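You operate a simulated robot arm through the tools that you are given. There is no shell and no other tool. Be economical: measure what you need, move in short steps, check, and stop when the job is done.

The job below is to be done with a simulated robot arm. You get a single attempt, and the scene is never put back.

Task
Set the fan cabinet's five dials to 2, then switch the fan on.

It is judged by the outcome, as a careful person would: the job done as asked, and still so three seconds after it is handed in. It fails if anything else is knocked over, pushed out of place, dropped, spilled or broken.

Robot
A 6-joint arm with a two-finger parallel gripper, fixed in place. Base frame: the origin is at the foot of the arm, x ahead of it, y to its left, z up. Units: m, degrees, N and s.
With the tool pointing down near the work surface it reaches from about 0.34 to 0.88 m from the base axis. Its first joint turns from -115.0 to 115.0 degrees. Payload 3.43 kg.
The tool frame sits at the grasp point between the pads (the TCP): z along the fingers, y along the line on which they close. The tips reach 0.034 m beyond it. The gripper opens to 0.128 m. The fingers are 0.024 m wide and 0.012 m thick; the gripper's body (0.048 by 0.13 m) begins 0.096 m behind the TCP.
Orientation is that of the tool frame in the base frame, as [roll, pitch, yaw] about the fixed x, y, z axes, in that order (R = Rz(yaw) Ry(pitch) Rx(roll)). With the fingers straight down and closing along the base's y, the tool's x points along the base's -x, its y along +y and its z along -z.

Tools
- The arm moves only by the tool apply_moves. Its argument "plan" is a list of rows, each a list of 7 numbers: the turn, a rotation vector about the tool's x, y, z in units of 180 degrees (1.0 is 180 degrees), then the shift along the tool's x, y, z in units of 200 mm (1.0 is 200 mm), then the finger opening in m, from 0 to 0.128. In form: [[wx, wy, wz, x, y, z, gripper], ...]. A call has 1 to 12 rows; each row is the pose to reach, as a shift and turn from the pose commanded when the call began, along the tool's axes at that moment. A call with a number of a shift or a turn outside -1 to 1 is refused whole. Each row takes 0.2 s and may step no farther than 0.05 m and 8.6 degrees from the row before; otherwise, or with a gripper value out of range, the whole call is refused. Where a pose cannot be reached the arm comes as near as it can. A force on the tool above 80 N (or 10 N above the force at the start of the call, whichever is more), or a blocked arm, ends the call early, and 0.2 s more pass. Each finger travels about 0.108 m/s and halts on what it meets, pressing with about 37 N; the grip force reading is that of the motor and also rises with nothing between the fingers. The clock runs only during rows and for 0.2 s after the last one: add rows that repeat a pose to give the fingers time. It gives the time, the measured TCP pose, the force on the tool (base axes), the opening and the grip force at its end, in the units of the frame above (readings bear some noise), with the torque about the TCP (base axes, N m) and any sound that the robot's microphone picked up.
- Cameras (640 x 400 px; columns grow to the right, rows downward): "scene" is fixed at [0.0501, -0.6462, 1.5966]; the picture's right is [0.88, -0.47, 0.00], its down [-0.22, -0.40, -0.89] and it looks along [0.42, 0.78, -0.46] (base axes); focal length 317 px, centre (320, 200). "wrist" rides on the gripper at [0.076, -0.011, -0.16] in the tool frame; the picture's right is [0.15, 0.99, 0.00], its down [-0.88, 0.13, -0.46] and it looks along [-0.45, 0.07, 0.89] (tool axes); focal length 234 px, centre (320, 200). There is no depth. A picture from a camera that has moved, and an enlarged one, comes with that camera's place and axes in the base frame and with its lens. The place of the scene camera against the robot may be out by one fixed shift of up to 0.012 m in any direction.
- camera(camera): a new picture of that camera. It takes no simulated time.
- slide_trunk(by): slides the trunk up (or, below 0, down) by that many m; the arm rides with it, the base frame stays. It gives what a move gives, with no picture.
- inspect(camera, box): a new picture of the part [left, top, right, bottom] of that camera's present view, enlarged. It takes no simulated time.
- job_done(): hands the job in; it is judged then, once.

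Work in short steps. Places have to be worked out from the pictures, the camera data and where the tool is seen: move nearer, look again, correct. Check each grasp and each placing, and mend what went wrong. You have 120 turns and 64 pictures in all, those below and enlarged ones among them. Open the gripper and draw the arm clear of the work before you hand the job in, unless the task says otherwise; then end with one line.

The tools are called after "Call:" by a JSON object that holds its "name" and its "arguments". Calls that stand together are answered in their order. apply_moves: Moves the arm, as the interface text tells. Its arguments: {"type":"object","properties":{"plan":{"type":"array","items":{"type":"array","items":{"type":"number"}}}},"required":["plan"]} The other tools are called the same way: slide_trunk (by) slides the trunk up or down; camera (camera) takes a picture; inspect (camera, box) takes an enlarged picture of a part of a camera's view; job_done () hands the job in.

At the start:

```text
time_s: 0.0
tcp_pos: [0.2965, 0.4832, 1.157]
tool_rot: [180.0, 0.1, 180.0]
ft_force: [0.6, 0.2, 0.6]
moment: [-0.01, 0.03, -0.01]
finger_gap: 0.1279
grip_force: 0.0
trunk travel left (down, up): [-0.6, 0.19]
```

scene: 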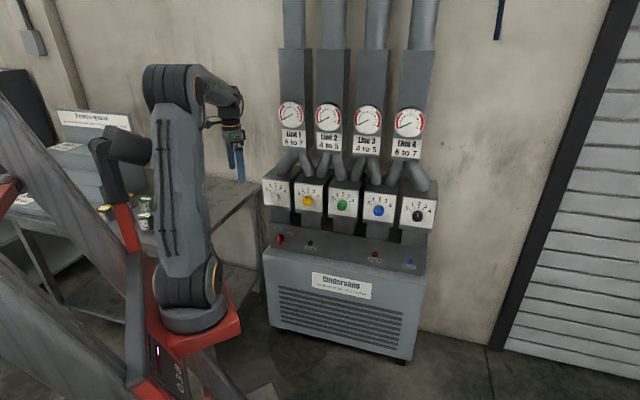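
wrist: 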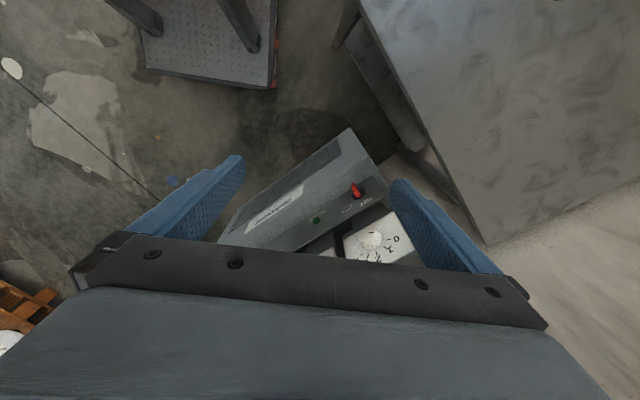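

I see a cabinet with five dials and four gauges with line labels. I enlarge the dials and the control deck.

Call:
{"name": "inspect", "arguments": {"camera": "scene", "box": [255, 165, 445, 284]}}

Call:
{"name": "inspect", "arguments": {"camera": "scene", "box": [260, 90, 440, 202]}}

```text
3.36 times, centred on (350, 224) of scene
camera zoom: at [0.0501, -0.6462, 1.5966], right [0.88, -0.47, 0.0], down [-0.22, -0.4, -0.89], along [0.42, 0.78, -0.46], focal length 1064 px, centre (219, 118)
```

zoom: 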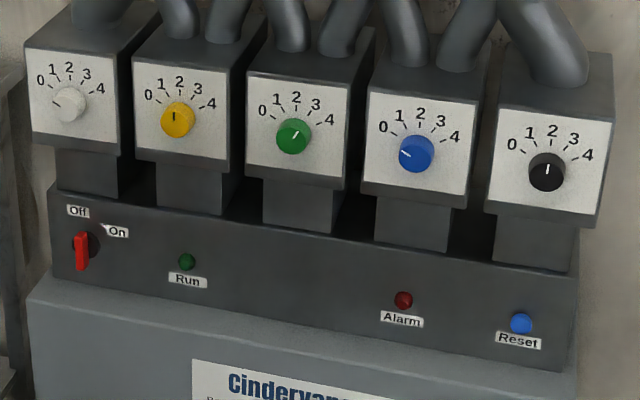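

```text
3.56 times, centred on (350, 146) of scene
camera zoom: at [0.0501, -0.6462, 1.5966], right [0.88, -0.47, 0.0], down [-0.22, -0.4, -0.89], along [0.42, 0.78, -0.46], focal length 1126 px, centre (213, 392)
```

zoom: 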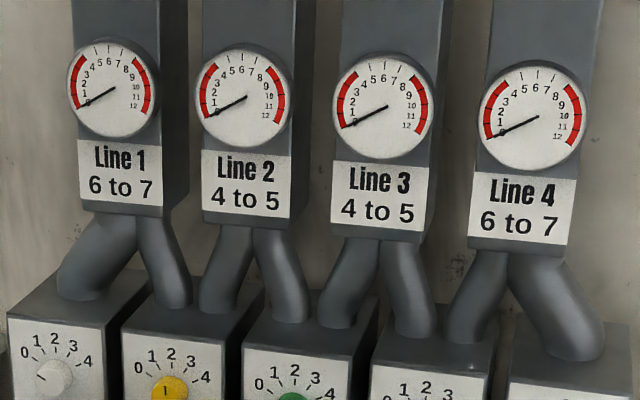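

Triangulating white dial from both views gives about (0.50, 0.625, 0.92). Assuming equal heights, the row runs toward (0.72,-0.70), so the approach is at about 45° yaw. First I yaw the tool by 45°.

Call:
{"name": "apply_moves", "arguments": {"plan": [[0, 0, -0.042, 0, 0, 0, 0.128], [0, 0, -0.084, 0, 0, 0, 0.128], [0, 0, -0.126, 0, 0, 0, 0.128], [0, 0, -0.168, 0, 0, 0, 0.128], [0, 0, -0.21, 0, 0, 0, 0.128], [0, 0, -0.25, 0, 0, 0, 0.128]]}}

```text
time_s: 1.4
tcp_pos: [0.2971, 0.4845, 1.1551]
tool_rot: [-180.0, 0.0, -134.9]
ft_force: [-0.2, -0.2, -0.6]
moment: [0.01, 0.04, 0.06]
finger_gap: 0.1279
grip_force: 0.1
trunk travel left (down, up): [-0.6, 0.19]
```

Yaw is right. Now I pitch the tool to horizontal while shifting sideways toward the middle and down.

Call:
{"name": "apply_moves", "arguments": {"plan": [[0, -0.0455, 0, 0, -0.09, 0.05, 0.128], [0, -0.091, 0, 0, -0.18, 0.1, 0.128], [0, -0.1365, 0, 0, -0.27, 0.15, 0.128], [0, -0.182, 0, 0, -0.36, 0.2, 0.128], [0, -0.2275, 0, 0, -0.45, 0.25, 0.128], [0, -0.273, 0, 0, -0.54, 0.3, 0.128], [0, -0.3185, 0, 0, -0.63, 0.35, 0.128], [0, -0.364, 0, 0, -0.72, 0.4, 0.128], [0, -0.4095, 0, 0, -0.81, 0.45, 0.128], [0, -0.455, 0, 0, -0.9, 0.5, 0.128], [0, -0.5, 0, 0, -0.98, 0.55, 0.128]]}}

Call:
{"name": "camera", "arguments": {"camera": "wrist"}}

Call:
{"name": "camera", "arguments": {"camera": "scene"}}

```text
time_s: 3.8
tcp_pos: [0.4115, 0.4357, 1.0744]
tool_rot: [-105.4, 86.5, -63.6]
ft_force: [0.5, -0.4, -0.1]
moment: [0.01, 0.0, 0.0]
finger_gap: 0.1281
grip_force: 0.0
out of reach, approached as far as the arm can: row 7, 8, 9, 10, 11
trunk travel left (down, up): [-0.6, 0.19]
```

```text
59 pictures are left
camera wrist: at [0.3014, 0.3169, 0.9995], right [-0.66, 0.73, -0.2], down [-0.45, -0.16, 0.88], along [0.61, 0.67, 0.43], focal length 234 px, centre (320, 200)
```

wrist: 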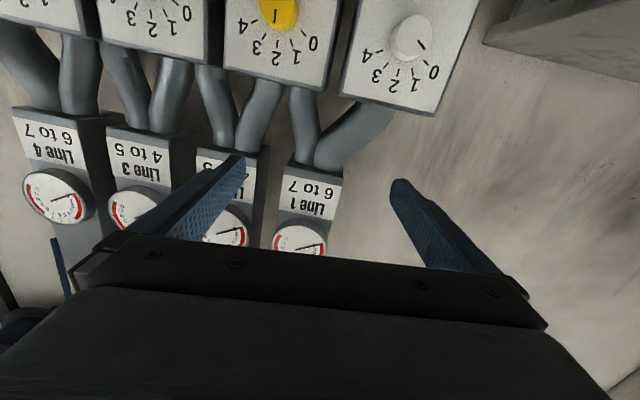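

```text
58 pictures are left
```

scene: 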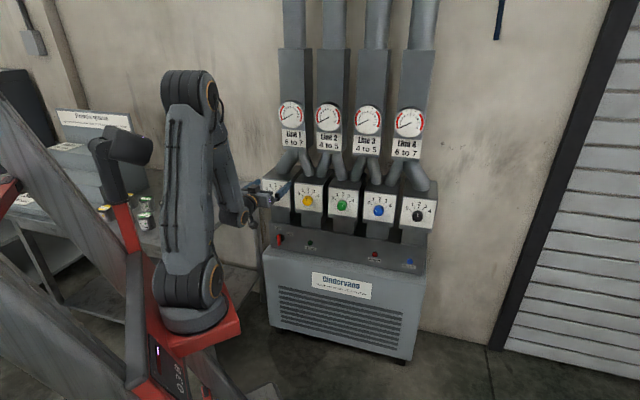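

White dial confirmed near (0.503, 0.637, 0.92), yellow near (0.61, 0.51, 0.93); the switch is near z≈0.67. The arm couldn't fold enough, so I lower the trunk.

Call:
{"name": "slide_trunk", "arguments": {"by": -0.15}}

```text
time_s: 5.5
tcp_pos: [0.4537, 0.4359, 0.9201]
tool_rot: [-107.1, 86.4, -65.3]
ft_force: [0.5, 0.3, 0.2]
moment: [-0.02, -0.01, -0.01]
finger_gap: 0.128
grip_force: 0.1
trunk travel left (down, up): [-0.45, 0.34]
```

The tool is now nearly horizontal at z 0.92. A null move shows what pose is commanded.

Call:
{"name": "apply_moves", "arguments": {"plan": [[0, 0, 0, 0, 0, 0, 0.128]]}}

Call:
{"name": "camera", "arguments": {"camera": "wrist"}}

```text
time_s: 6.0
tcp_pos: [0.4533, 0.435, 0.92]
tool_rot: [-107.0, 86.4, -65.5]
ft_force: [0.4, 0.2, -0.4]
moment: [0.01, 0.02, 0.01]
finger_gap: 0.1278
grip_force: 0.1
trunk travel left (down, up): [-0.45, 0.34]
```

```text
57 pictures are left
camera wrist: at [0.3442, 0.3163, 0.8476], right [-0.65, 0.73, -0.21], down [-0.45, -0.16, 0.88], along [0.61, 0.67, 0.43], focal length 234 px, centre (320, 200)
```

wrist: 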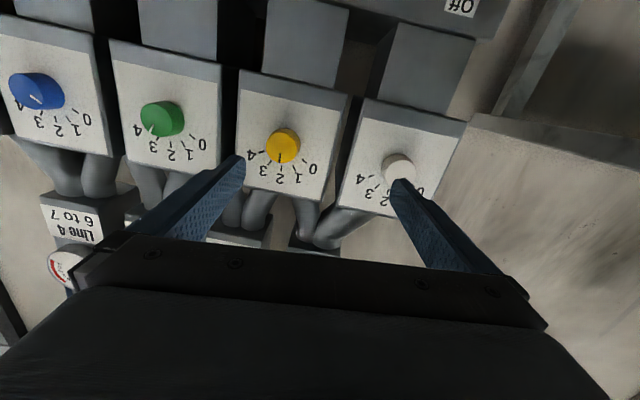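

Dials lie at about 0.163 m spacing along (0.665,-0.747), z≈0.93, matching current tool direction. I enlarge the yellow and green area to judge the face tilt and the knob shape.

Call:
{"name": "inspect", "arguments": {"camera": "wrist", "box": [100, 50, 340, 200]}}

Call:
{"name": "inspect", "arguments": {"camera": "scene", "box": [290, 175, 370, 225]}}

```text
2.67 times, centred on (220, 125) of wrist
camera zoom: at [0.3442, 0.3163, 0.8476], right [-0.65, 0.73, -0.21], down [-0.45, -0.16, 0.88], along [0.61, 0.67, 0.43], focal length 624 px, centre (587, 400)
```

zoom: 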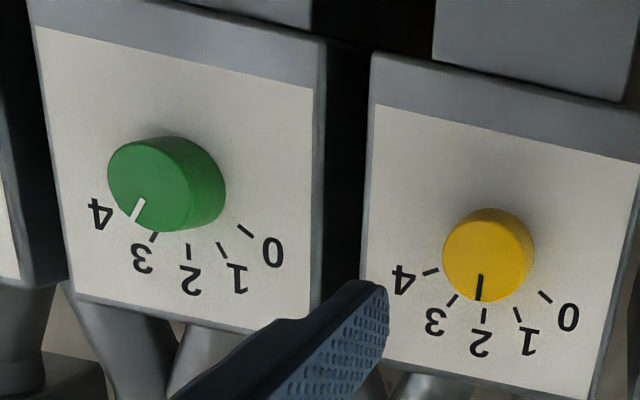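

```text
8.00 times, centred on (330, 200) of scene
camera zoom: at [0.0501, -0.6462, 1.5966], right [0.88, -0.47, 0.0], down [-0.22, -0.4, -0.89], along [0.42, 0.78, -0.46], focal length 2533 px, centre (240, 200)
```

zoom: 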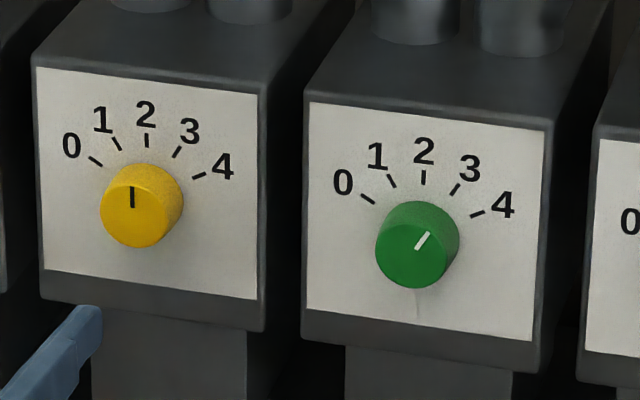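

The faces are vertical, knobs ~47 mm, yellow and black already at 2, green at 3, white and blue at 0. I move in front of the white dial with the gripper pre-rolled about -30°.

Call:
{"name": "apply_moves", "arguments": {"plan": [[0, -0.001, -0.025, -0.005, 0.1, 0.05, 0.1], [0, -0.002, -0.05, -0.01, 0.2, 0.1, 0.1], [0, -0.003, -0.075, -0.015, 0.3, 0.15, 0.1], [0, -0.004, -0.1, -0.02, 0.4, 0.2, 0.1], [0, -0.005, -0.125, -0.025, 0.5, 0.25, 0.1], [0, -0.0057, -0.148, -0.025, 0.59, 0.3, 0.1]]}}

Call:
{"name": "camera", "arguments": {"camera": "wrist"}}

```text
time_s: 7.3
tcp_pos: [0.4197, 0.5619, 0.9188]
tool_rot: [-90.1, 59.9, -48.1]
ft_force: [-0.4, -0.4, 0.4]
moment: [0.03, -0.01, 0.02]
finger_gap: 0.0999
grip_force: 0.0
trunk travel left (down, up): [-0.45, 0.34]
```

```text
54 pictures are left
camera wrist: at [0.3346, 0.4194, 0.8573], right [-0.52, 0.58, -0.62], down [-0.71, 0.11, 0.7], along [0.47, 0.81, 0.36], focal length 234 px, centre (320, 200)
```

wrist: 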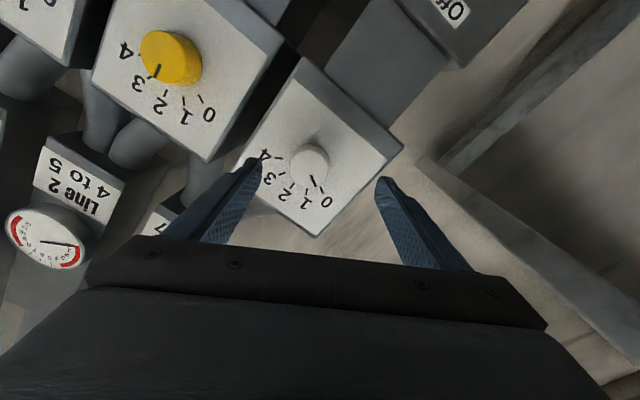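

The pose works. I enlarge on the white knob to get its exact centre.

Call:
{"name": "inspect", "arguments": {"camera": "wrist", "box": [230, 110, 390, 210]}}

```text
4.00 times, centred on (310, 160) of wrist
camera zoom: at [0.3346, 0.4194, 0.8573], right [-0.52, 0.58, -0.62], down [-0.71, 0.11, 0.7], along [0.47, 0.81, 0.36], focal length 937 px, centre (360, 360)
```

zoom: 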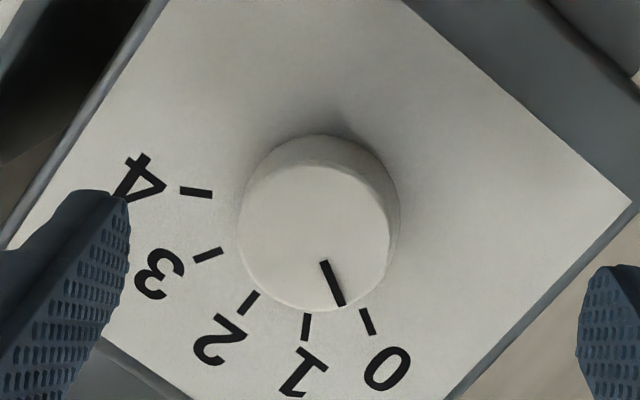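

Knob front centre is about 10 mm off in −y and ~12 mm in −x of the tool. I correct and advance 30 mm, then look again.

Call:
{"name": "apply_moves", "arguments": {"plan": [[0, 0, 0, -0.06, -0.049, 0, 0.1], [0, 0, 0, -0.06, -0.049, 0.15, 0.1]]}}

Call:
{"name": "inspect", "arguments": {"camera": "wrist", "box": [230, 110, 390, 210]}}

```text
time_s: 8.0
tcp_pos: [0.4459, 0.5785, 0.9337]
tool_rot: [-90.1, 59.8, -48.2]
ft_force: [-0.2, 0.3, 0.5]
moment: [-0.04, -0.02, -0.02]
finger_gap: 0.1001
grip_force: 0.0
trunk travel left (down, up): [-0.45, 0.34]
```

```text
4.00 times, centred on (310, 160) of wrist
camera zoom: at [0.3592, 0.4362, 0.8729], right [-0.52, 0.58, -0.62], down [-0.71, 0.11, 0.7], along [0.47, 0.81, 0.36], focal length 937 px, centre (360, 360)
```

zoom: 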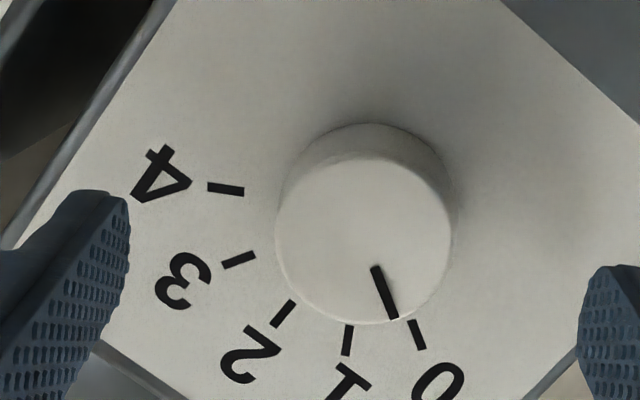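

Well centred sideways. I advance another 25 mm for a better depth estimate.

Call:
{"name": "apply_moves", "arguments": {"plan": [[0, 0, 0, -0.015, 0, 0.125, 0.1]]}}

Call:
{"name": "inspect", "arguments": {"camera": "wrist", "box": [230, 110, 390, 210]}}

```text
time_s: 8.3
tcp_pos: [0.4645, 0.5978, 0.9356]
tool_rot: [-90.1, 59.8, -48.3]
ft_force: [-0.1, -0.2, 0.5]
moment: [-0.01, 0.01, 0.0]
finger_gap: 0.1001
grip_force: 0.1
trunk travel left (down, up): [-0.45, 0.34]
```

```text
4.00 times, centred on (310, 160) of wrist
camera zoom: at [0.3776, 0.4546, 0.8748], right [-0.52, 0.58, -0.62], down [-0.71, 0.11, 0.7], along [0.47, 0.81, 0.36], focal length 937 px, centre (360, 360)
```

zoom: 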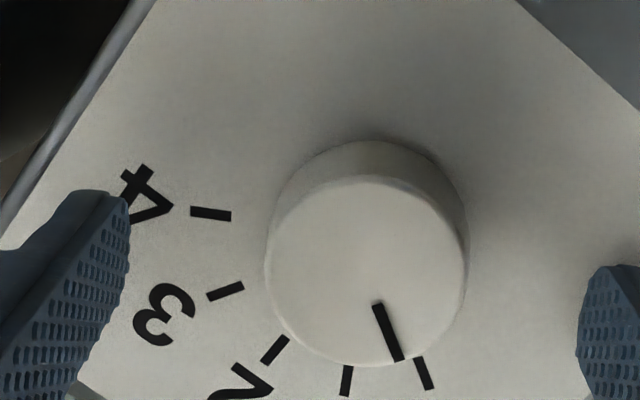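

Depth is still ambiguous (knob front roughly 30–50 mm ahead of the TCP). I step another 12 mm and compare.

Call:
{"name": "apply_moves", "arguments": {"plan": [[0, 0, 0, 0, 0, 0.03, 0.1], [0, 0, 0, 0, 0, 0.06, 0.1]]}}

Call:
{"name": "camera", "arguments": {"camera": "wrist"}}

Call:
{"name": "inspect", "arguments": {"camera": "scene", "box": [230, 165, 326, 225]}}

```text
time_s: 8.9
tcp_pos: [0.4654, 0.6014, 0.9352]
tool_rot: [-90.6, 59.8, -48.3]
ft_force: [-38.5, -40.9, 17.2]
moment: [0.39, 0.99, 2.8]
finger_gap: 0.0935
grip_force: 0.1
trunk travel left (down, up): [-0.45, 0.34]
stopped in row 2: the force on the tool passed its limit at 92 N (the readings are from after the stop); the commanded pose is now the measured one
```

```text
50 pictures are left
camera wrist: at [0.3788, 0.4585, 0.8741], right [-0.53, 0.58, -0.62], down [-0.71, 0.11, 0.7], along [0.47, 0.81, 0.35], focal length 234 px, centre (320, 200)
```

wrist: 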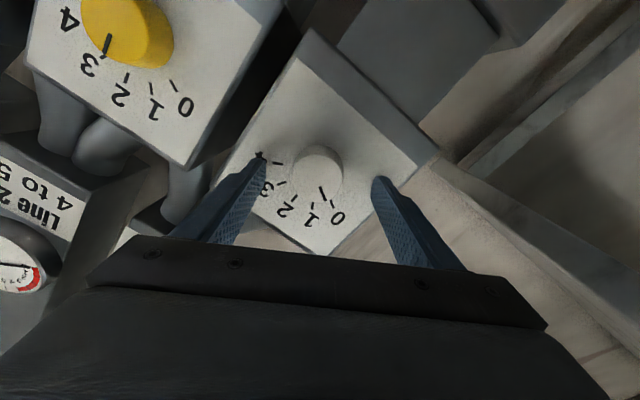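

```text
6.67 times, centred on (278, 195) of scene
camera zoom: at [0.0501, -0.6462, 1.5966], right [0.88, -0.47, 0.0], down [-0.22, -0.4, -0.89], along [0.42, 0.78, -0.46], focal length 2111 px, centre (600, 233)
```

zoom: 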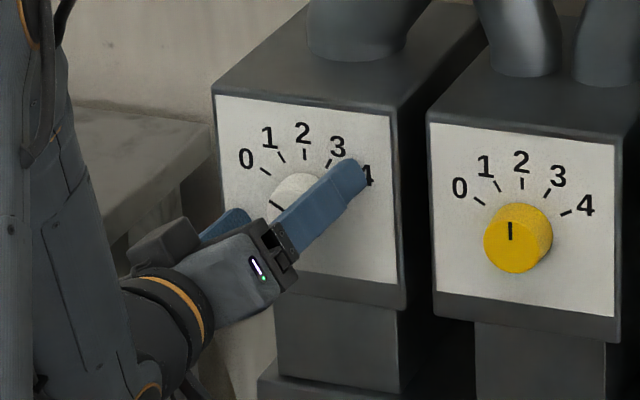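

Tips touched the plate, so the plate is 34 mm ahead of this pose, and the knob lies about 7 mm along tool +x. I back off 4 mm and recentre.

Call:
{"name": "apply_moves", "arguments": {"plan": [[0, 0, 0, 0, 0, -0.025, 0.1], [0, 0, 0, 0.035, 0, -0.025, 0.1], [0, 0, 0, 0.035, 0, -0.025, 0.1]]}}

Call:
{"name": "inspect", "arguments": {"camera": "wrist", "box": [230, 110, 390, 210]}}

```text
time_s: 9.7
tcp_pos: [0.4666, 0.5967, 0.9258]
tool_rot: [-91.2, 59.6, -49.0]
ft_force: [0.5, 0.5, 0.4]
moment: [-0.01, 0.02, 0.02]
finger_gap: 0.1002
grip_force: 0.1
trunk travel left (down, up): [-0.45, 0.34]
```

```text
4.00 times, centred on (310, 160) of wrist
camera zoom: at [0.3806, 0.4536, 0.8666], right [-0.53, 0.58, -0.63], down [-0.71, 0.11, 0.7], along [0.47, 0.81, 0.35], focal length 937 px, centre (360, 360)
```

zoom: 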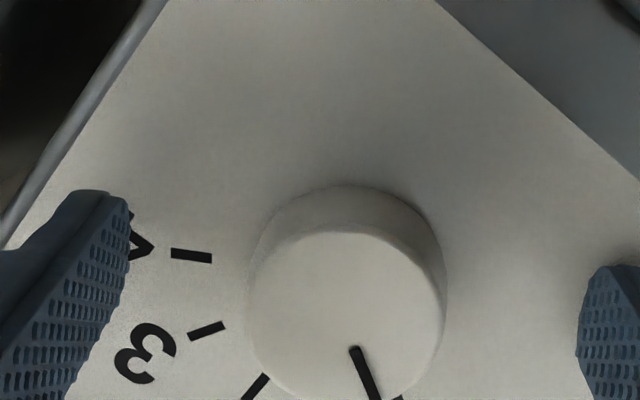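

Knob (~40 mm wide) is now within ~3 mm of the axis. I apply the small correction and close.

Call:
{"name": "apply_moves", "arguments": {"plan": [[0, 0, 0, -0.015, -0.008, 0, 0.1], [0, 0, 0, -0.015, -0.008, 0, 0.06], [0, 0, 0, -0.015, -0.008, 0, 0.03], [0, 0, 0, -0.015, -0.008, 0, 0.02], [0, 0, 0, -0.015, -0.008, 0, 0.02]]}}

Call:
{"name": "inspect", "arguments": {"camera": "wrist", "box": [230, 110, 390, 210]}}

```text
time_s: 10.9
tcp_pos: [0.4666, 0.5965, 0.9297]
tool_rot: [-91.0, 59.9, -48.9]
ft_force: [2.7, -3.8, 3.1]
moment: [-0.06, 0.02, -0.27]
finger_gap: 0.0429
grip_force: 45.4
trunk travel left (down, up): [-0.45, 0.34]
```

```text
4.00 times, centred on (310, 160) of wrist
camera zoom: at [0.38, 0.453, 0.8699], right [-0.53, 0.58, -0.62], down [-0.71, 0.11, 0.7], along [0.47, 0.81, 0.35], focal length 937 px, centre (360, 360)
```

zoom: 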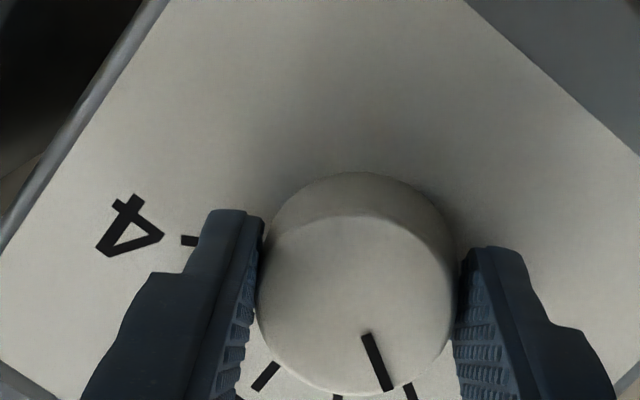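

Gripped on the knob (gap 43 mm). Ticks are about 30° apart, so I turn +60° clockwise.

Call:
{"name": "apply_moves", "arguments": {"plan": [[0, 0, 0.042, 0, 0, 0, 0.02], [0, 0, 0.084, 0, 0, 0, 0.02], [0, 0, 0.126, 0, 0, 0, 0.02], [0, 0, 0.168, 0, 0, 0, 0.02], [0, 0, 0.21, 0, 0, 0, 0.02], [0, 0, 0.252, 0, 0, 0, 0.02], [0, 0, 0.294, 0, 0, 0, 0.02], [0, 0, 0.333, 0, 0, 0, 0.02], [0, 0, 0.333, 0, 0, 0, 0.02]]}}

Call:
{"name": "inspect", "arguments": {"camera": "wrist", "box": [230, 110, 390, 210]}}

```text
time_s: 12.3
tcp_pos: [0.4653, 0.5981, 0.9311]
tool_rot: [110.2, 80.6, 148.8]
ft_force: [29.5, -47.2, 2.4]
moment: [0.71, -0.19, -0.2]
finger_gap: 0.0441
grip_force: 21.0
out of reach, approached as far as the arm can: row 5, 6
trunk travel left (down, up): [-0.45, 0.34]
stopped in row 6: the force on the tool passed its limit at 143 N (the readings are from after the stop); the commanded pose is now the measured one
```

```text
4.00 times, centred on (310, 160) of wrist
camera zoom: at [0.3385, 0.4957, 0.8629], right [-0.63, 0.78, 0.01], down [-0.31, -0.26, 0.91], along [0.71, 0.57, 0.41], focal length 937 px, centre (360, 360)
```

zoom: 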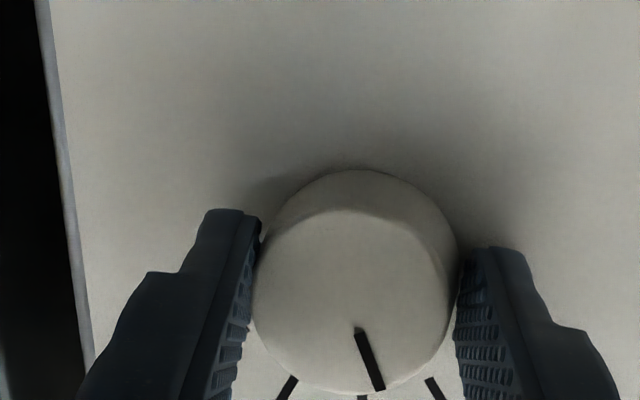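

The arm hit a joint limit near upright roll; the knob moved to about 1+. I'll release, roll back to about −50°, and regrip from there.

Call:
{"name": "apply_moves", "arguments": {"plan": [[0, 0, 0, 0, 0, 0, 0.07], [0, 0, 0, 0, 0, 0, 0.1], [0, 0, 0, 0, 0, -0.04, 0.1], [-0.0011, -0.0029, -0.041, 0.001, -0.001, -0.04, 0.1], [-0.0022, -0.0058, -0.082, 0.002, -0.003, -0.04, 0.1], [-0.0033, -0.0087, -0.123, 0.003, -0.005, -0.04, 0.1], [-0.0043, -0.0116, -0.164, 0.004, -0.007, -0.04, 0.1], [-0.0054, -0.0145, -0.205, 0.005, -0.009, -0.04, 0.1], [-0.0065, -0.0174, -0.246, 0.005, -0.01, -0.04, 0.1], [-0.0076, -0.0203, -0.287, 0.005, -0.011, -0.04, 0.1], [-0.0086, -0.0232, -0.328, 0.005, -0.011, -0.04, 0.1]]}}

Call:
{"name": "inspect", "arguments": {"camera": "wrist", "box": [230, 110, 390, 210]}}

```text
time_s: 14.7
tcp_pos: [0.4546, 0.5967, 0.9299]
tool_rot: [-90.0, 39.3, -47.5]
ft_force: [0.1, 0.6, 0.4]
moment: [-0.01, -0.01, 0.02]
finger_gap: 0.0998
grip_force: 0.0
trunk travel left (down, up): [-0.45, 0.34]
```

```text
4.00 times, centred on (310, 160) of wrist
camera zoom: at [0.3827, 0.4408, 0.89], right [-0.35, 0.38, -0.86], down [-0.85, 0.25, 0.46], along [0.39, 0.89, 0.24], focal length 937 px, centre (360, 360)
```

zoom: 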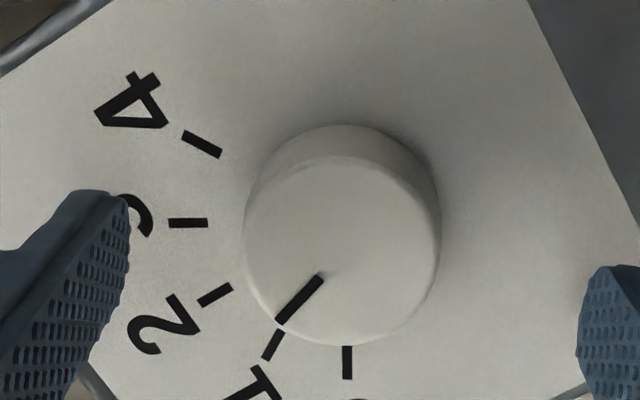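

The knob followed exactly (39°) and reads about 1.3; about 21° remain. I recentre (+7 mm x, −5 mm y), advance 9 mm and grip.

Call:
{"name": "apply_moves", "arguments": {"plan": [[0, 0, 0, 0.035, -0.025, 0, 0.1], [0, 0, 0, 0.035, -0.025, 0.045, 0.1], [0, 0, 0, 0.035, -0.025, 0.045, 0.06], [0, 0, 0, 0.035, -0.025, 0.045, 0.03], [0, 0, 0, 0.035, -0.025, 0.045, 0.02], [0, 0, 0, 0.035, -0.025, 0.045, 0.02]]}}

```text
time_s: 16.1
tcp_pos: [0.4675, 0.5967, 0.9291]
tool_rot: [-90.1, 39.5, -47.4]
ft_force: [0.2, 1.3, -4.8]
moment: [-0.17, 0.17, 0.12]
finger_gap: 0.0432
grip_force: 45.1
trunk travel left (down, up): [-0.45, 0.34]
```

Gripped with little side force. Turn +21°.

Call:
{"name": "apply_moves", "arguments": {"plan": [[0, 0, 0.04, 0, 0, 0, 0.02], [0, 0, 0.08, 0, 0, 0, 0.02], [0, 0, 0.117, 0, 0, 0, 0.02], [0, 0, 0.117, 0, 0, 0, 0.02], [0, 0, 0.117, 0, 0, 0, 0.06], [0, 0, 0.117, 0, 0, 0, 0.1], [0, 0, 0.117, 0, 0, -0.1, 0.1], [0, 0, 0.117, 0, 0, -0.2, 0.1]]}}

Call:
{"name": "inspect", "arguments": {"camera": "wrist", "box": [230, 110, 390, 210]}}

```text
time_s: 17.9
tcp_pos: [0.4371, 0.5719, 0.9308]
tool_rot: [-90.0, 60.7, -47.5]
ft_force: [0.2, -0.2, 0.3]
moment: [0.03, 0.01, -0.01]
finger_gap: 0.1
grip_force: 0.0
trunk travel left (down, up): [-0.45, 0.34]
```

```text
4.00 times, centred on (310, 160) of wrist
camera zoom: at [0.352, 0.4293, 0.8691], right [-0.53, 0.58, -0.61], down [-0.7, 0.09, 0.7], along [0.47, 0.81, 0.36], focal length 937 px, centre (360, 360)
```

zoom: 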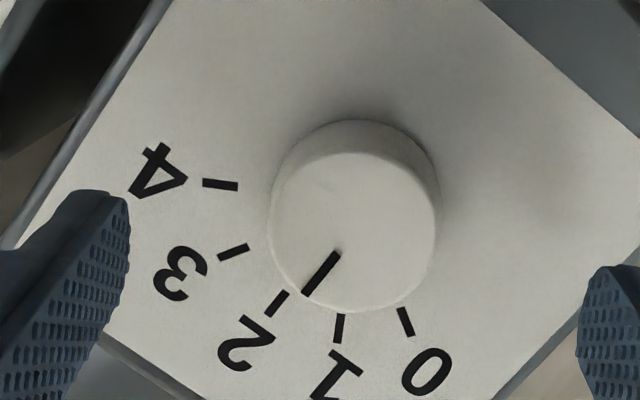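

White points exactly at 2. I slide sideways one spacing to check yellow up close.

Call:
{"name": "apply_moves", "arguments": {"plan": [[0, 0, 0, 0.1, -0.178, 0, 0.1], [0, 0, 0, 0.2, -0.355, 0, 0.1], [0, 0, 0, 0.3, -0.533, 0, 0.1], [0, 0, 0, 0.4, -0.71, 0, 0.1]]}}

Call:
{"name": "camera", "arguments": {"camera": "wrist"}}

Call:
{"name": "inspect", "arguments": {"camera": "wrist", "box": [230, 110, 390, 210]}}

```text
time_s: 18.9
tcp_pos: [0.5113, 0.4813, 0.9358]
tool_rot: [-90.7, 60.6, -50.4]
ft_force: [0.2, 0.5, -0.1]
moment: [0.03, 0.02, -0.03]
finger_gap: 0.0999
grip_force: 0.0
out of reach, approached as far as the arm can: row 3, 4
trunk travel left (down, up): [-0.45, 0.34]
```

```text
43 pictures are left
camera wrist: at [0.4185, 0.3432, 0.8755], right [-0.51, 0.6, -0.61], down [-0.7, 0.13, 0.71], along [0.5, 0.79, 0.36], focal length 234 px, centre (320, 200)
```

wrist: 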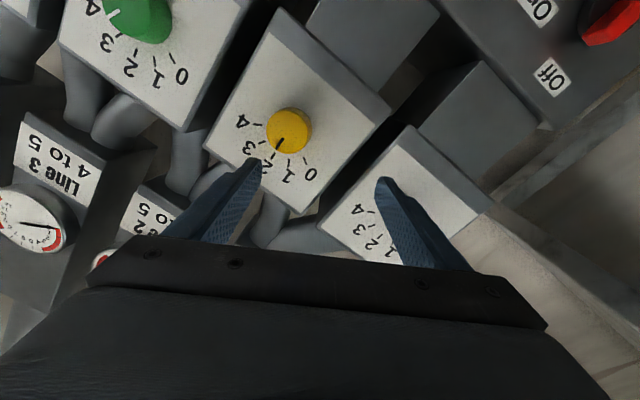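

```text
4.00 times, centred on (310, 160) of wrist
camera zoom: at [0.4185, 0.3432, 0.8755], right [-0.51, 0.6, -0.61], down [-0.7, 0.13, 0.71], along [0.5, 0.79, 0.36], focal length 937 px, centre (360, 360)
```

zoom: 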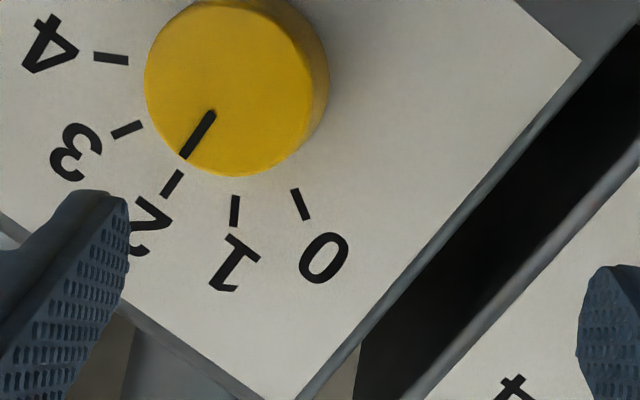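

Yellow is on 2. The arm is folded too tightly here, so I'll raise the tool a bit, then lower the trunk for better reach.

Call:
{"name": "apply_moves", "arguments": {"plan": [[0, 0, 0, -0.095, -0.14, 0, 0.1], [0, 0, 0, -0.19, -0.28, 0, 0.1], [0, 0, 0, -0.28, -0.42, 0, 0.1], [0, 0, 0, -0.373, -0.56, 0, 0.1]]}}

Call:
{"name": "slide_trunk", "arguments": {"by": -0.13}}

Call:
{"name": "camera", "arguments": {"camera": "wrist"}}

```text
time_s: 19.9
tcp_pos: [0.5181, 0.4638, 1.0645]
tool_rot: [-91.0, 60.6, -50.7]
ft_force: [0.1, 0.5, 0.2]
moment: [0.05, 0.0, -0.04]
finger_gap: 0.0999
grip_force: 0.1
out of reach, approached as far as the arm can: row 1, 2, 3, 4
trunk travel left (down, up): [-0.45, 0.34]
```

```text
time_s: 21.5
tcp_pos: [0.5192, 0.4668, 0.9344]
tool_rot: [-89.8, 60.6, -47.5]
ft_force: [0.7, -0.9, 0.0]
moment: [-0.01, 0.02, 0.01]
finger_gap: 0.1001
grip_force: 0.0
trunk travel left (down, up): [-0.32, 0.47]
```

```text
41 pictures are left
camera wrist: at [0.433, 0.323, 0.8725], right [-0.53, 0.58, -0.61], down [-0.7, 0.09, 0.7], along [0.47, 0.81, 0.36], focal length 234 px, centre (320, 200)
```

wrist: 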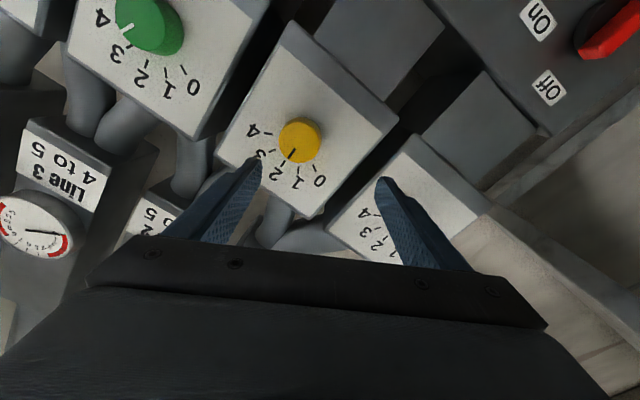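

Lowering the trunk restored the commanded orientation. I move 0.19 m along the row to face the green dial.

Call:
{"name": "apply_moves", "arguments": {"plan": [[0, 0, 0, 0.095, -0.17, 0, 0.1], [0, 0, 0, 0.19, -0.34, 0, 0.1], [0, 0, 0, 0.285, -0.51, 0, 0.1], [0, 0, 0, 0.38, -0.68, 0, 0.1], [0, 0, 0, 0.474, -0.846, 0, 0.1]]}}

Call:
{"name": "inspect", "arguments": {"camera": "wrist", "box": [230, 110, 390, 210]}}

```text
time_s: 22.7
tcp_pos: [0.5658, 0.4123, 0.9632]
tool_rot: [-92.3, 60.5, -55.1]
ft_force: [-0.9, 0.3, 0.1]
moment: [-0.03, 0.02, 0.01]
finger_gap: 0.0999
grip_force: 0.0
out of reach, approached as far as the arm can: row 1, 2, 3, 4, 5
trunk travel left (down, up): [-0.32, 0.47]
```

```text
4.00 times, centred on (310, 160) of wrist
camera zoom: at [0.4663, 0.2779, 0.9044], right [-0.48, 0.62, -0.61], down [-0.68, 0.17, 0.71], along [0.55, 0.76, 0.34], focal length 937 px, centre (360, 360)
```

zoom: 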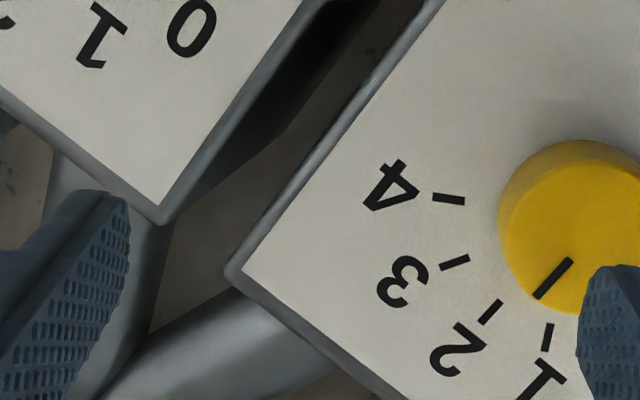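

Still limited here. I look at the arm's configuration in the scene.

Call:
{"name": "inspect", "arguments": {"camera": "scene", "box": [100, 40, 420, 240]}}

```text
2.00 times, centred on (260, 140) of scene
camera zoom: at [0.0501, -0.6462, 1.5966], right [0.88, -0.47, 0.0], down [-0.22, -0.4, -0.89], along [0.42, 0.78, -0.46], focal length 633 px, centre (440, 320)
```

zoom: 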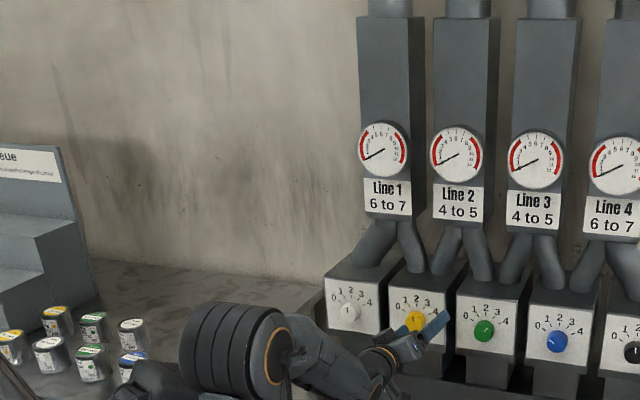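

Call:
{"name": "inspect", "arguments": {"camera": "scene", "box": [110, 170, 430, 370]}}

```text
2.00 times, centred on (270, 270) of scene
camera zoom: at [0.0501, -0.6462, 1.5966], right [0.88, -0.47, 0.0], down [-0.22, -0.4, -0.89], along [0.42, 0.78, -0.46], focal length 633 px, centre (420, 60)
```

zoom: 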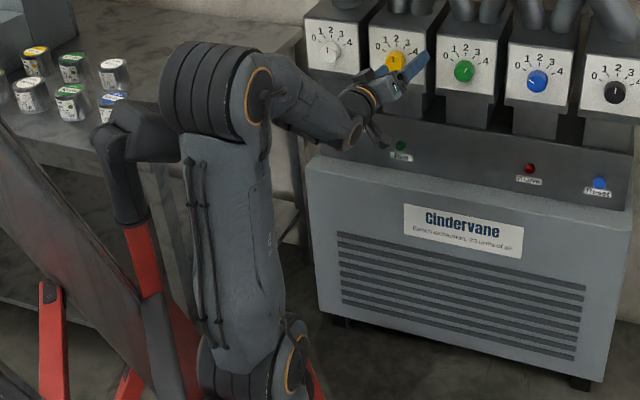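

This looks like a wrist roll limit that grows as I go right. I roll the gripper by −60° (any roll fits a round knob) at the commanded place and see if it gets there.

Call:
{"name": "apply_moves", "arguments": {"plan": [[0, 0, -0.042, 0, 0, 0, 0.1], [0, 0, -0.084, 0, 0, 0, 0.1], [0, 0, -0.126, 0, 0, 0, 0.1], [0, 0, -0.168, 0, 0, 0, 0.1], [0, 0, -0.21, 0, 0, 0, 0.1], [0, 0, -0.252, 0, 0, 0, 0.1], [0, 0, -0.294, 0, 0, 0, 0.1], [0, 0, -0.333, 0, 0, 0, 0.1], [0, 0, -0.333, 0, 0, 0, 0.1]]}}

Call:
{"name": "camera", "arguments": {"camera": "wrist"}}

```text
time_s: 24.7
tcp_pos: [0.5695, 0.4104, 0.9605]
tool_rot: [-91.2, 0.5, -53.5]
ft_force: [0.2, 0.1, 0.5]
moment: [-0.04, -0.02, 0.0]
finger_gap: 0.1
grip_force: 0.0
trunk travel left (down, up): [-0.32, 0.47]
```

```text
37 pictures are left
camera wrist: at [0.4869, 0.2545, 0.9741], right [0.07, -0.12, -0.99], down [-0.89, 0.44, -0.11], along [0.45, 0.89, -0.08], focal length 234 px, centre (320, 200)
```

wrist: 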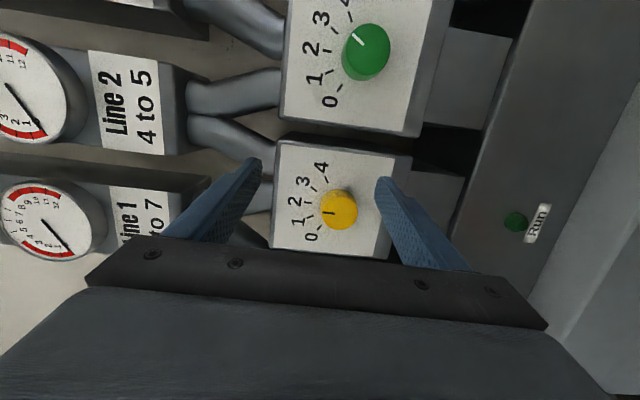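

Now the roll works without complaint. I correct the yaw by 5° and slide to the green dial.

Call:
{"name": "apply_moves", "arguments": {"plan": [[0.0017, -0.007, 0, 0.15, 0.038, 0.013, 0.1], [0.0034, -0.014, 0, 0.3, 0.075, 0.026, 0.1], [0.005, -0.021, 0, 0.45, 0.113, 0.039, 0.1], [0.0067, -0.029, 0, 0.593, 0.15, 0.052, 0.1], [0.0067, -0.029, 0, 0.593, 0.15, 0.052, 0.1]]}}

Call:
{"name": "camera", "arguments": {"camera": "wrist"}}

```text
time_s: 25.9
tcp_pos: [0.5673, 0.4087, 0.9573]
tool_rot: [-91.1, 0.6, -53.5]
ft_force: [-0.5, -0.1, 0.1]
moment: [0.0, 0.0, 0.01]
finger_gap: 0.1001
grip_force: 0.1
out of reach, approached as far as the arm can: row 1, 2, 3, 4, 5
trunk travel left (down, up): [-0.32, 0.47]
```

```text
36 pictures are left
camera wrist: at [0.485, 0.2534, 0.9709], right [0.07, -0.12, -0.99], down [-0.89, 0.44, -0.11], along [0.45, 0.89, -0.08], focal length 234 px, centre (320, 200)
```

wrist: 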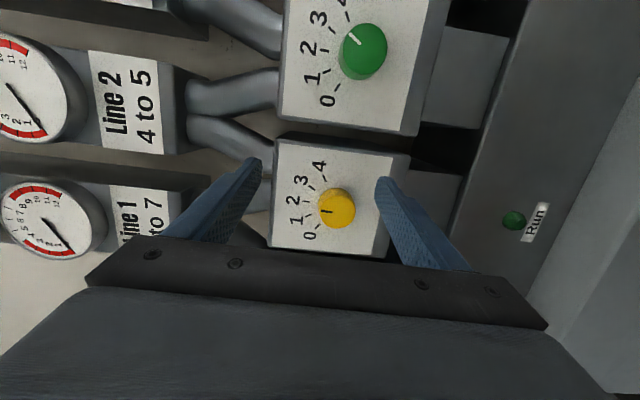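

The block persists: it looks like the wrist can't bend upward relative to the downward-sloping forearm. Lowering the trunk so the forearm is level should free it: I raise the tool 0.15 and lower the trunk 0.15.

Call:
{"name": "apply_moves", "arguments": {"plan": [[0, 0, 0, 0, -0.2, 0, 0.1], [0, 0, 0, 0, -0.4, 0, 0.1], [0, 0, 0, 0, -0.6, 0, 0.1], [0, 0, 0, 0, -0.75, 0, 0.1]]}}

Call:
{"name": "slide_trunk", "arguments": {"by": -0.16}}

```text
time_s: 26.9
tcp_pos: [0.5706, 0.4062, 1.1044]
tool_rot: [-91.1, 0.6, -53.5]
ft_force: [-0.7, 0.1, -0.7]
moment: [-0.01, 0.0, 0.0]
finger_gap: 0.0998
grip_force: 0.1
trunk travel left (down, up): [-0.32, 0.47]
```

```text
time_s: 28.7
tcp_pos: [0.5701, 0.4032, 0.9475]
tool_rot: [-91.1, 0.5, -53.6]
ft_force: [-0.6, 0.0, 0.8]
moment: [0.0, 0.03, -0.03]
finger_gap: 0.1
grip_force: 0.0
trunk travel left (down, up): [-0.16, 0.63]
```

Raised and lowered cleanly. Now I retry the yaw correction and slide toward green.

Call:
{"name": "apply_moves", "arguments": {"plan": [[0.0017, -0.007, 0, 0.15, 0.02, 0.013, 0.1], [0.0034, -0.014, 0, 0.3, 0.04, 0.026, 0.1], [0.005, -0.021, 0, 0.45, 0.06, 0.039, 0.1], [0.0067, -0.029, 0, 0.593, 0.085, 0.052, 0.1], [0.0067, -0.029, 0, 0.593, 0.085, 0.052, 0.1]]}}

Call:
{"name": "camera", "arguments": {"camera": "wrist"}}

```text
time_s: 29.9
tcp_pos: [0.5992, 0.3754, 0.9401]
tool_rot: [-90.7, 0.6, -52.0]
ft_force: [0.4, -0.1, -0.2]
moment: [-0.01, 0.0, 0.0]
finger_gap: 0.1003
grip_force: 0.0
out of reach, approached as far as the arm can: row 1, 2, 3, 4, 5
trunk travel left (down, up): [-0.16, 0.63]
```

```text
35 pictures are left
camera wrist: at [0.5212, 0.2166, 0.9515], right [0.07, -0.11, -0.99], down [-0.9, 0.41, -0.12], along [0.42, 0.9, -0.07], focal length 234 px, centre (320, 200)
```

wrist: 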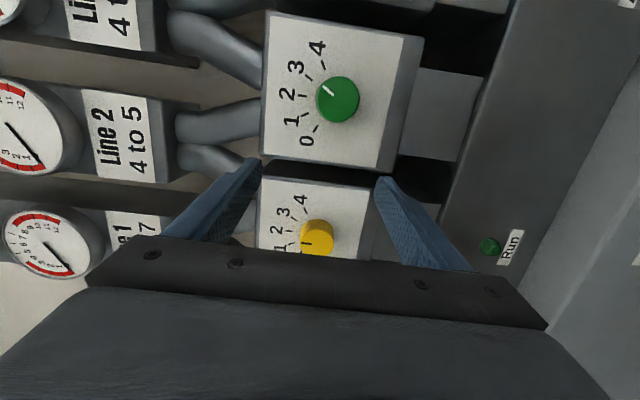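

Some progress, still limited. I look at the arm shape again.

Call:
{"name": "inspect", "arguments": {"camera": "scene", "box": [110, 150, 430, 350]}}

```text
2.00 times, centred on (270, 250) of scene
camera zoom: at [0.0501, -0.6462, 1.5966], right [0.88, -0.47, 0.0], down [-0.22, -0.4, -0.89], along [0.42, 0.78, -0.46], focal length 633 px, centre (420, 100)
```

zoom: 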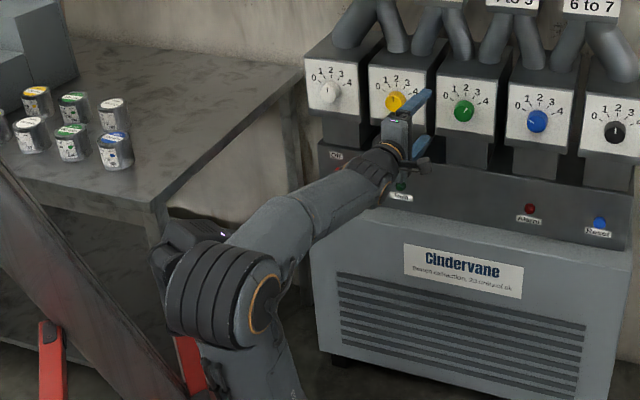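

The wrist seems stuck with the tool lined up with the forearm (straight-wrist singularity). I pitch the tool down 30°, slide to green that way, and then will pitch back up on the other side.

Call:
{"name": "apply_moves", "arguments": {"plan": [[-0.042, 0, 0, 0, 0, 0, 0.1], [-0.084, 0, 0, 0, 0, 0, 0.1], [-0.126, 0, 0, 0, 0, 0, 0.1], [-0.167, 0, 0, 0, 0, 0, 0.1], [-0.167, -0.007, 0, 0.12, 0.016, 0.008, 0.1], [-0.167, -0.014, 0, 0.24, 0.032, 0.016, 0.1], [-0.167, -0.021, 0, 0.365, 0.05, 0.023, 0.1], [-0.167, -0.021, 0, 0.365, 0.05, 0.023, 0.1]]}}

```text
time_s: 31.7
tcp_pos: [0.6487, 0.325, 0.9323]
tool_rot: [-120.6, 1.7, -48.1]
ft_force: [-0.3, 0.5, -0.4]
moment: [0.02, 0.01, 0.01]
finger_gap: 0.0999
grip_force: 0.1
out of reach, approached as far as the arm can: row 1, 2, 3
trunk travel left (down, up): [-0.16, 0.63]
```

Works: the tool is in front of green, pitched down. Now I pitch back up 30°.

Call:
{"name": "apply_moves", "arguments": {"plan": [[0.042, 0, 0, 0, 0, 0, 0.1], [0.084, 0, 0, 0, 0, 0, 0.1], [0.126, 0, 0, 0, 0, 0, 0.1], [0.17, 0, 0, 0, 0, 0, 0.1], [0.17, 0, 0, 0, 0, 0, 0.1]]}}

Call:
{"name": "camera", "arguments": {"camera": "wrist"}}

```text
time_s: 32.9
tcp_pos: [0.6512, 0.3229, 0.9327]
tool_rot: [-105.7, 1.5, -48.3]
ft_force: [0.3, -1.3, -0.7]
moment: [-0.02, 0.0, 0.03]
finger_gap: 0.1
grip_force: 0.1
out of reach, approached as far as the arm can: row 3, 4, 5
trunk travel left (down, up): [-0.16, 0.63]
```

```text
33 pictures are left
camera wrist: at [0.5897, 0.1654, 0.9823], right [-0.12, -0.27, -0.96], down [-0.94, 0.34, 0.02], along [0.32, 0.9, -0.29], focal length 234 px, centre (320, 200)
```

wrist: 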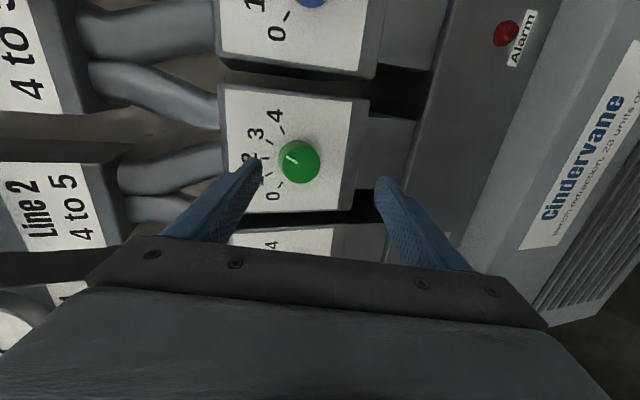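

Still limited 16° short of level; the forearm must slope up more. I raise the tool and lower the trunk the rest of the way.

Call:
{"name": "apply_moves", "arguments": {"plan": [[0, 0, 0, 0, -0.18, -0.05, 0.1], [0, 0, 0, 0, -0.36, -0.1, 0.1], [0, 0, 0, 0, -0.54, -0.15, 0.1], [0, 0, 0, 0, -0.75, -0.2, 0.1]]}}

Call:
{"name": "slide_trunk", "arguments": {"by": -0.158}}

Call:
{"name": "apply_moves", "arguments": {"plan": [[0.043, 0, 0, 0, 0, 0, 0.1], [0.087, 0, 0, 0, 0, 0, 0.1], [0.087, 0, 0, 0, 0, 0, 0.1]]}}

Call:
{"name": "camera", "arguments": {"camera": "wrist"}}

```text
time_s: 33.9
tcp_pos: [0.657, 0.3223, 1.0825]
tool_rot: [-105.6, 1.6, -48.3]
ft_force: [0.6, -0.5, -0.2]
moment: [0.01, -0.01, -0.01]
finger_gap: 0.1001
grip_force: 0.0
trunk travel left (down, up): [-0.16, 0.63]
```

```text
time_s: 35.8
tcp_pos: [0.677, 0.3216, 0.9294]
tool_rot: [-105.5, 1.6, -48.3]
ft_force: [-0.2, -0.6, -0.5]
moment: [-0.02, -0.02, 0.0]
finger_gap: 0.1001
grip_force: 0.0
trunk travel left (down, up): [-0.002, 0.788]
```

```text
time_s: 36.5
tcp_pos: [0.6914, 0.3324, 0.9433]
tool_rot: [-90.5, 1.7, -48.5]
ft_force: [1.0, -0.4, 0.1]
moment: [-0.02, 0.0, 0.0]
finger_gap: 0.1
grip_force: 0.0
out of reach, approached as far as the arm can: row 1, 2, 3
trunk travel left (down, up): [-0.002, 0.788]
```

```text
32 pictures are left
camera wrist: at [0.6227, 0.1691, 0.9527], right [0.07, -0.09, -0.99], down [-0.93, 0.36, -0.1], along [0.37, 0.93, -0.06], focal length 234 px, centre (320, 200)
```

wrist: 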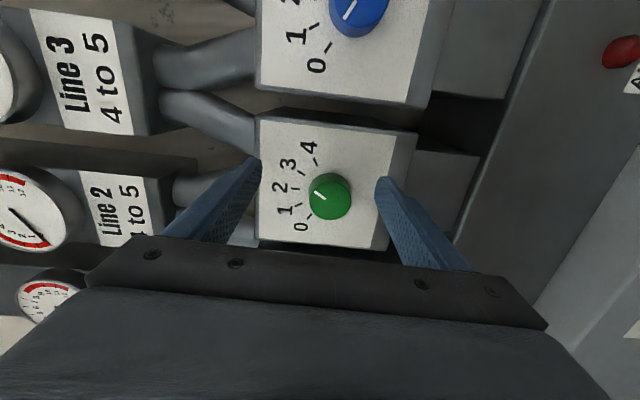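

Orientation is now level and facing green; it drifted to about 10 mm before the plate, which is near the grasp place anyway. I zoom on the knob.

Call:
{"name": "inspect", "arguments": {"camera": "wrist", "box": [240, 130, 400, 230]}}

```text
4.00 times, centred on (320, 180) of wrist
camera zoom: at [0.6227, 0.1691, 0.9527], right [0.07, -0.09, -0.99], down [-0.93, 0.36, -0.1], along [0.37, 0.93, -0.06], focal length 937 px, centre (320, 280)
```

zoom: 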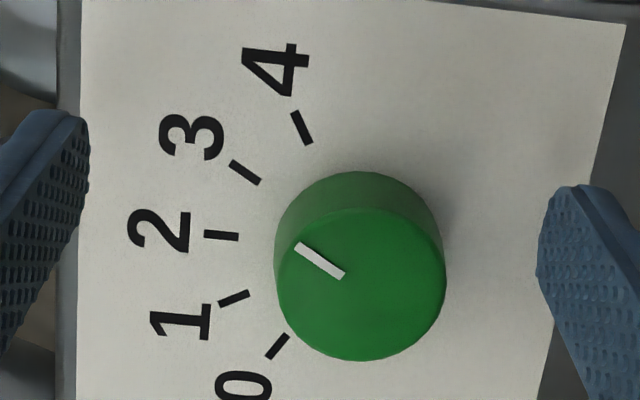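

Green is at 3; it needs −30°. The knob lies about 19 mm to tool −x and 13 mm to +y; I recentre and look again.

Call:
{"name": "apply_moves", "arguments": {"plan": [[0, 0, 0, -0.05, 0.035, 0, 0.1], [0, 0, 0, -0.095, 0.067, 0, 0.1], [0, 0, 0, -0.095, 0.067, 0, 0.1]]}}

Call:
{"name": "inspect", "arguments": {"camera": "wrist", "box": [240, 130, 400, 230]}}

```text
time_s: 37.4
tcp_pos: [0.68, 0.3499, 0.9414]
tool_rot: [-90.2, 1.7, -48.4]
ft_force: [-0.2, -0.3, -1.1]
moment: [-0.01, -0.04, 0.0]
finger_gap: 0.1002
grip_force: 0.1
out of reach, approached as far as the arm can: row 1, 2, 3
trunk travel left (down, up): [-0.002, 0.788]
```

```text
4.00 times, centred on (320, 180) of wrist
camera zoom: at [0.612, 0.1869, 0.9504], right [0.07, -0.09, -0.99], down [-0.93, 0.36, -0.1], along [0.36, 0.93, -0.06], focal length 937 px, centre (320, 280)
```

zoom: 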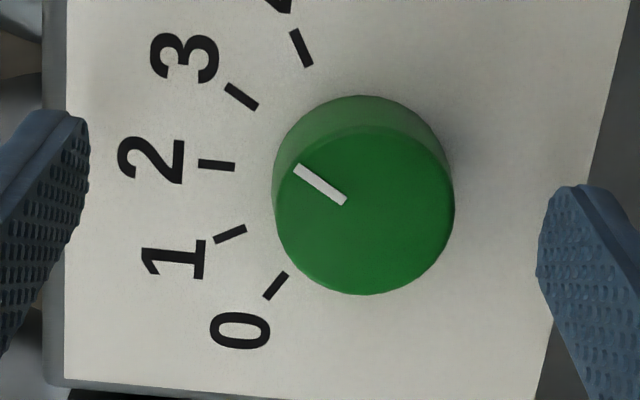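

Centred in x; the knob is 11 mm lower than the axis and its face ~36 mm ahead. I allow a 3.6° downward pitch to free the wrist and move down 11 mm and ahead 12 mm.

Call:
{"name": "apply_moves", "arguments": {"plan": [[-0.02, 0, 0, 0, 0.055, 0, 0.1], [-0.02, 0, 0, 0, 0.055, 0.03, 0.1], [-0.02, 0, 0, 0, 0.055, 0.06, 0.1], [-0.02, 0, 0, 0, 0.055, 0.06, 0.1]]}}

Call:
{"name": "inspect", "arguments": {"camera": "wrist", "box": [240, 130, 400, 230]}}

```text
time_s: 38.4
tcp_pos: [0.6899, 0.358, 0.93]
tool_rot: [-93.5, 1.5, -48.3]
ft_force: [0.1, 0.0, -0.1]
moment: [0.0, -0.01, -0.02]
finger_gap: 0.0998
grip_force: 0.0
trunk travel left (down, up): [-0.002, 0.788]
```

```text
4.00 times, centred on (320, 180) of wrist
camera zoom: at [0.6227, 0.1957, 0.9481], right [0.03, -0.13, -0.99], down [-0.93, 0.35, -0.08], along [0.36, 0.93, -0.11], focal length 937 px, centre (320, 280)
```

zoom: 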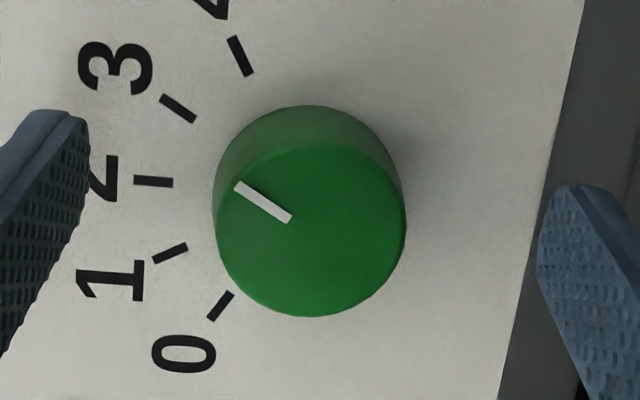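

Well centred. I advance 6 mm and rehearse the −30° roll with open fingers to make sure it's reachable, then return.

Call:
{"name": "apply_moves", "arguments": {"plan": [[0, 0, -0.042, 0, 0, 0.03, 0.1], [0, 0, -0.084, 0, 0, 0.03, 0.1], [0, 0, -0.126, 0, 0, 0.03, 0.1], [0, 0, -0.167, 0, 0, 0.03, 0.1], [0, 0, -0.126, 0, 0, 0.03, 0.1], [0, 0, -0.084, 0, 0, 0.03, 0.1], [0, 0, -0.042, 0, 0, 0.03, 0.1], [0, 0, 0, 0, 0, 0.03, 0.1], [0, 0, 0, 0, 0, 0.03, 0.1]]}}

```text
time_s: 40.4
tcp_pos: [0.6954, 0.3612, 0.9307]
tool_rot: [-93.5, 1.7, -48.3]
ft_force: [-0.4, 0.1, -0.1]
moment: [0.02, -0.02, -0.02]
finger_gap: 0.1
grip_force: 0.1
out of reach, approached as far as the arm can: row 4
trunk travel left (down, up): [-0.002, 0.788]
```

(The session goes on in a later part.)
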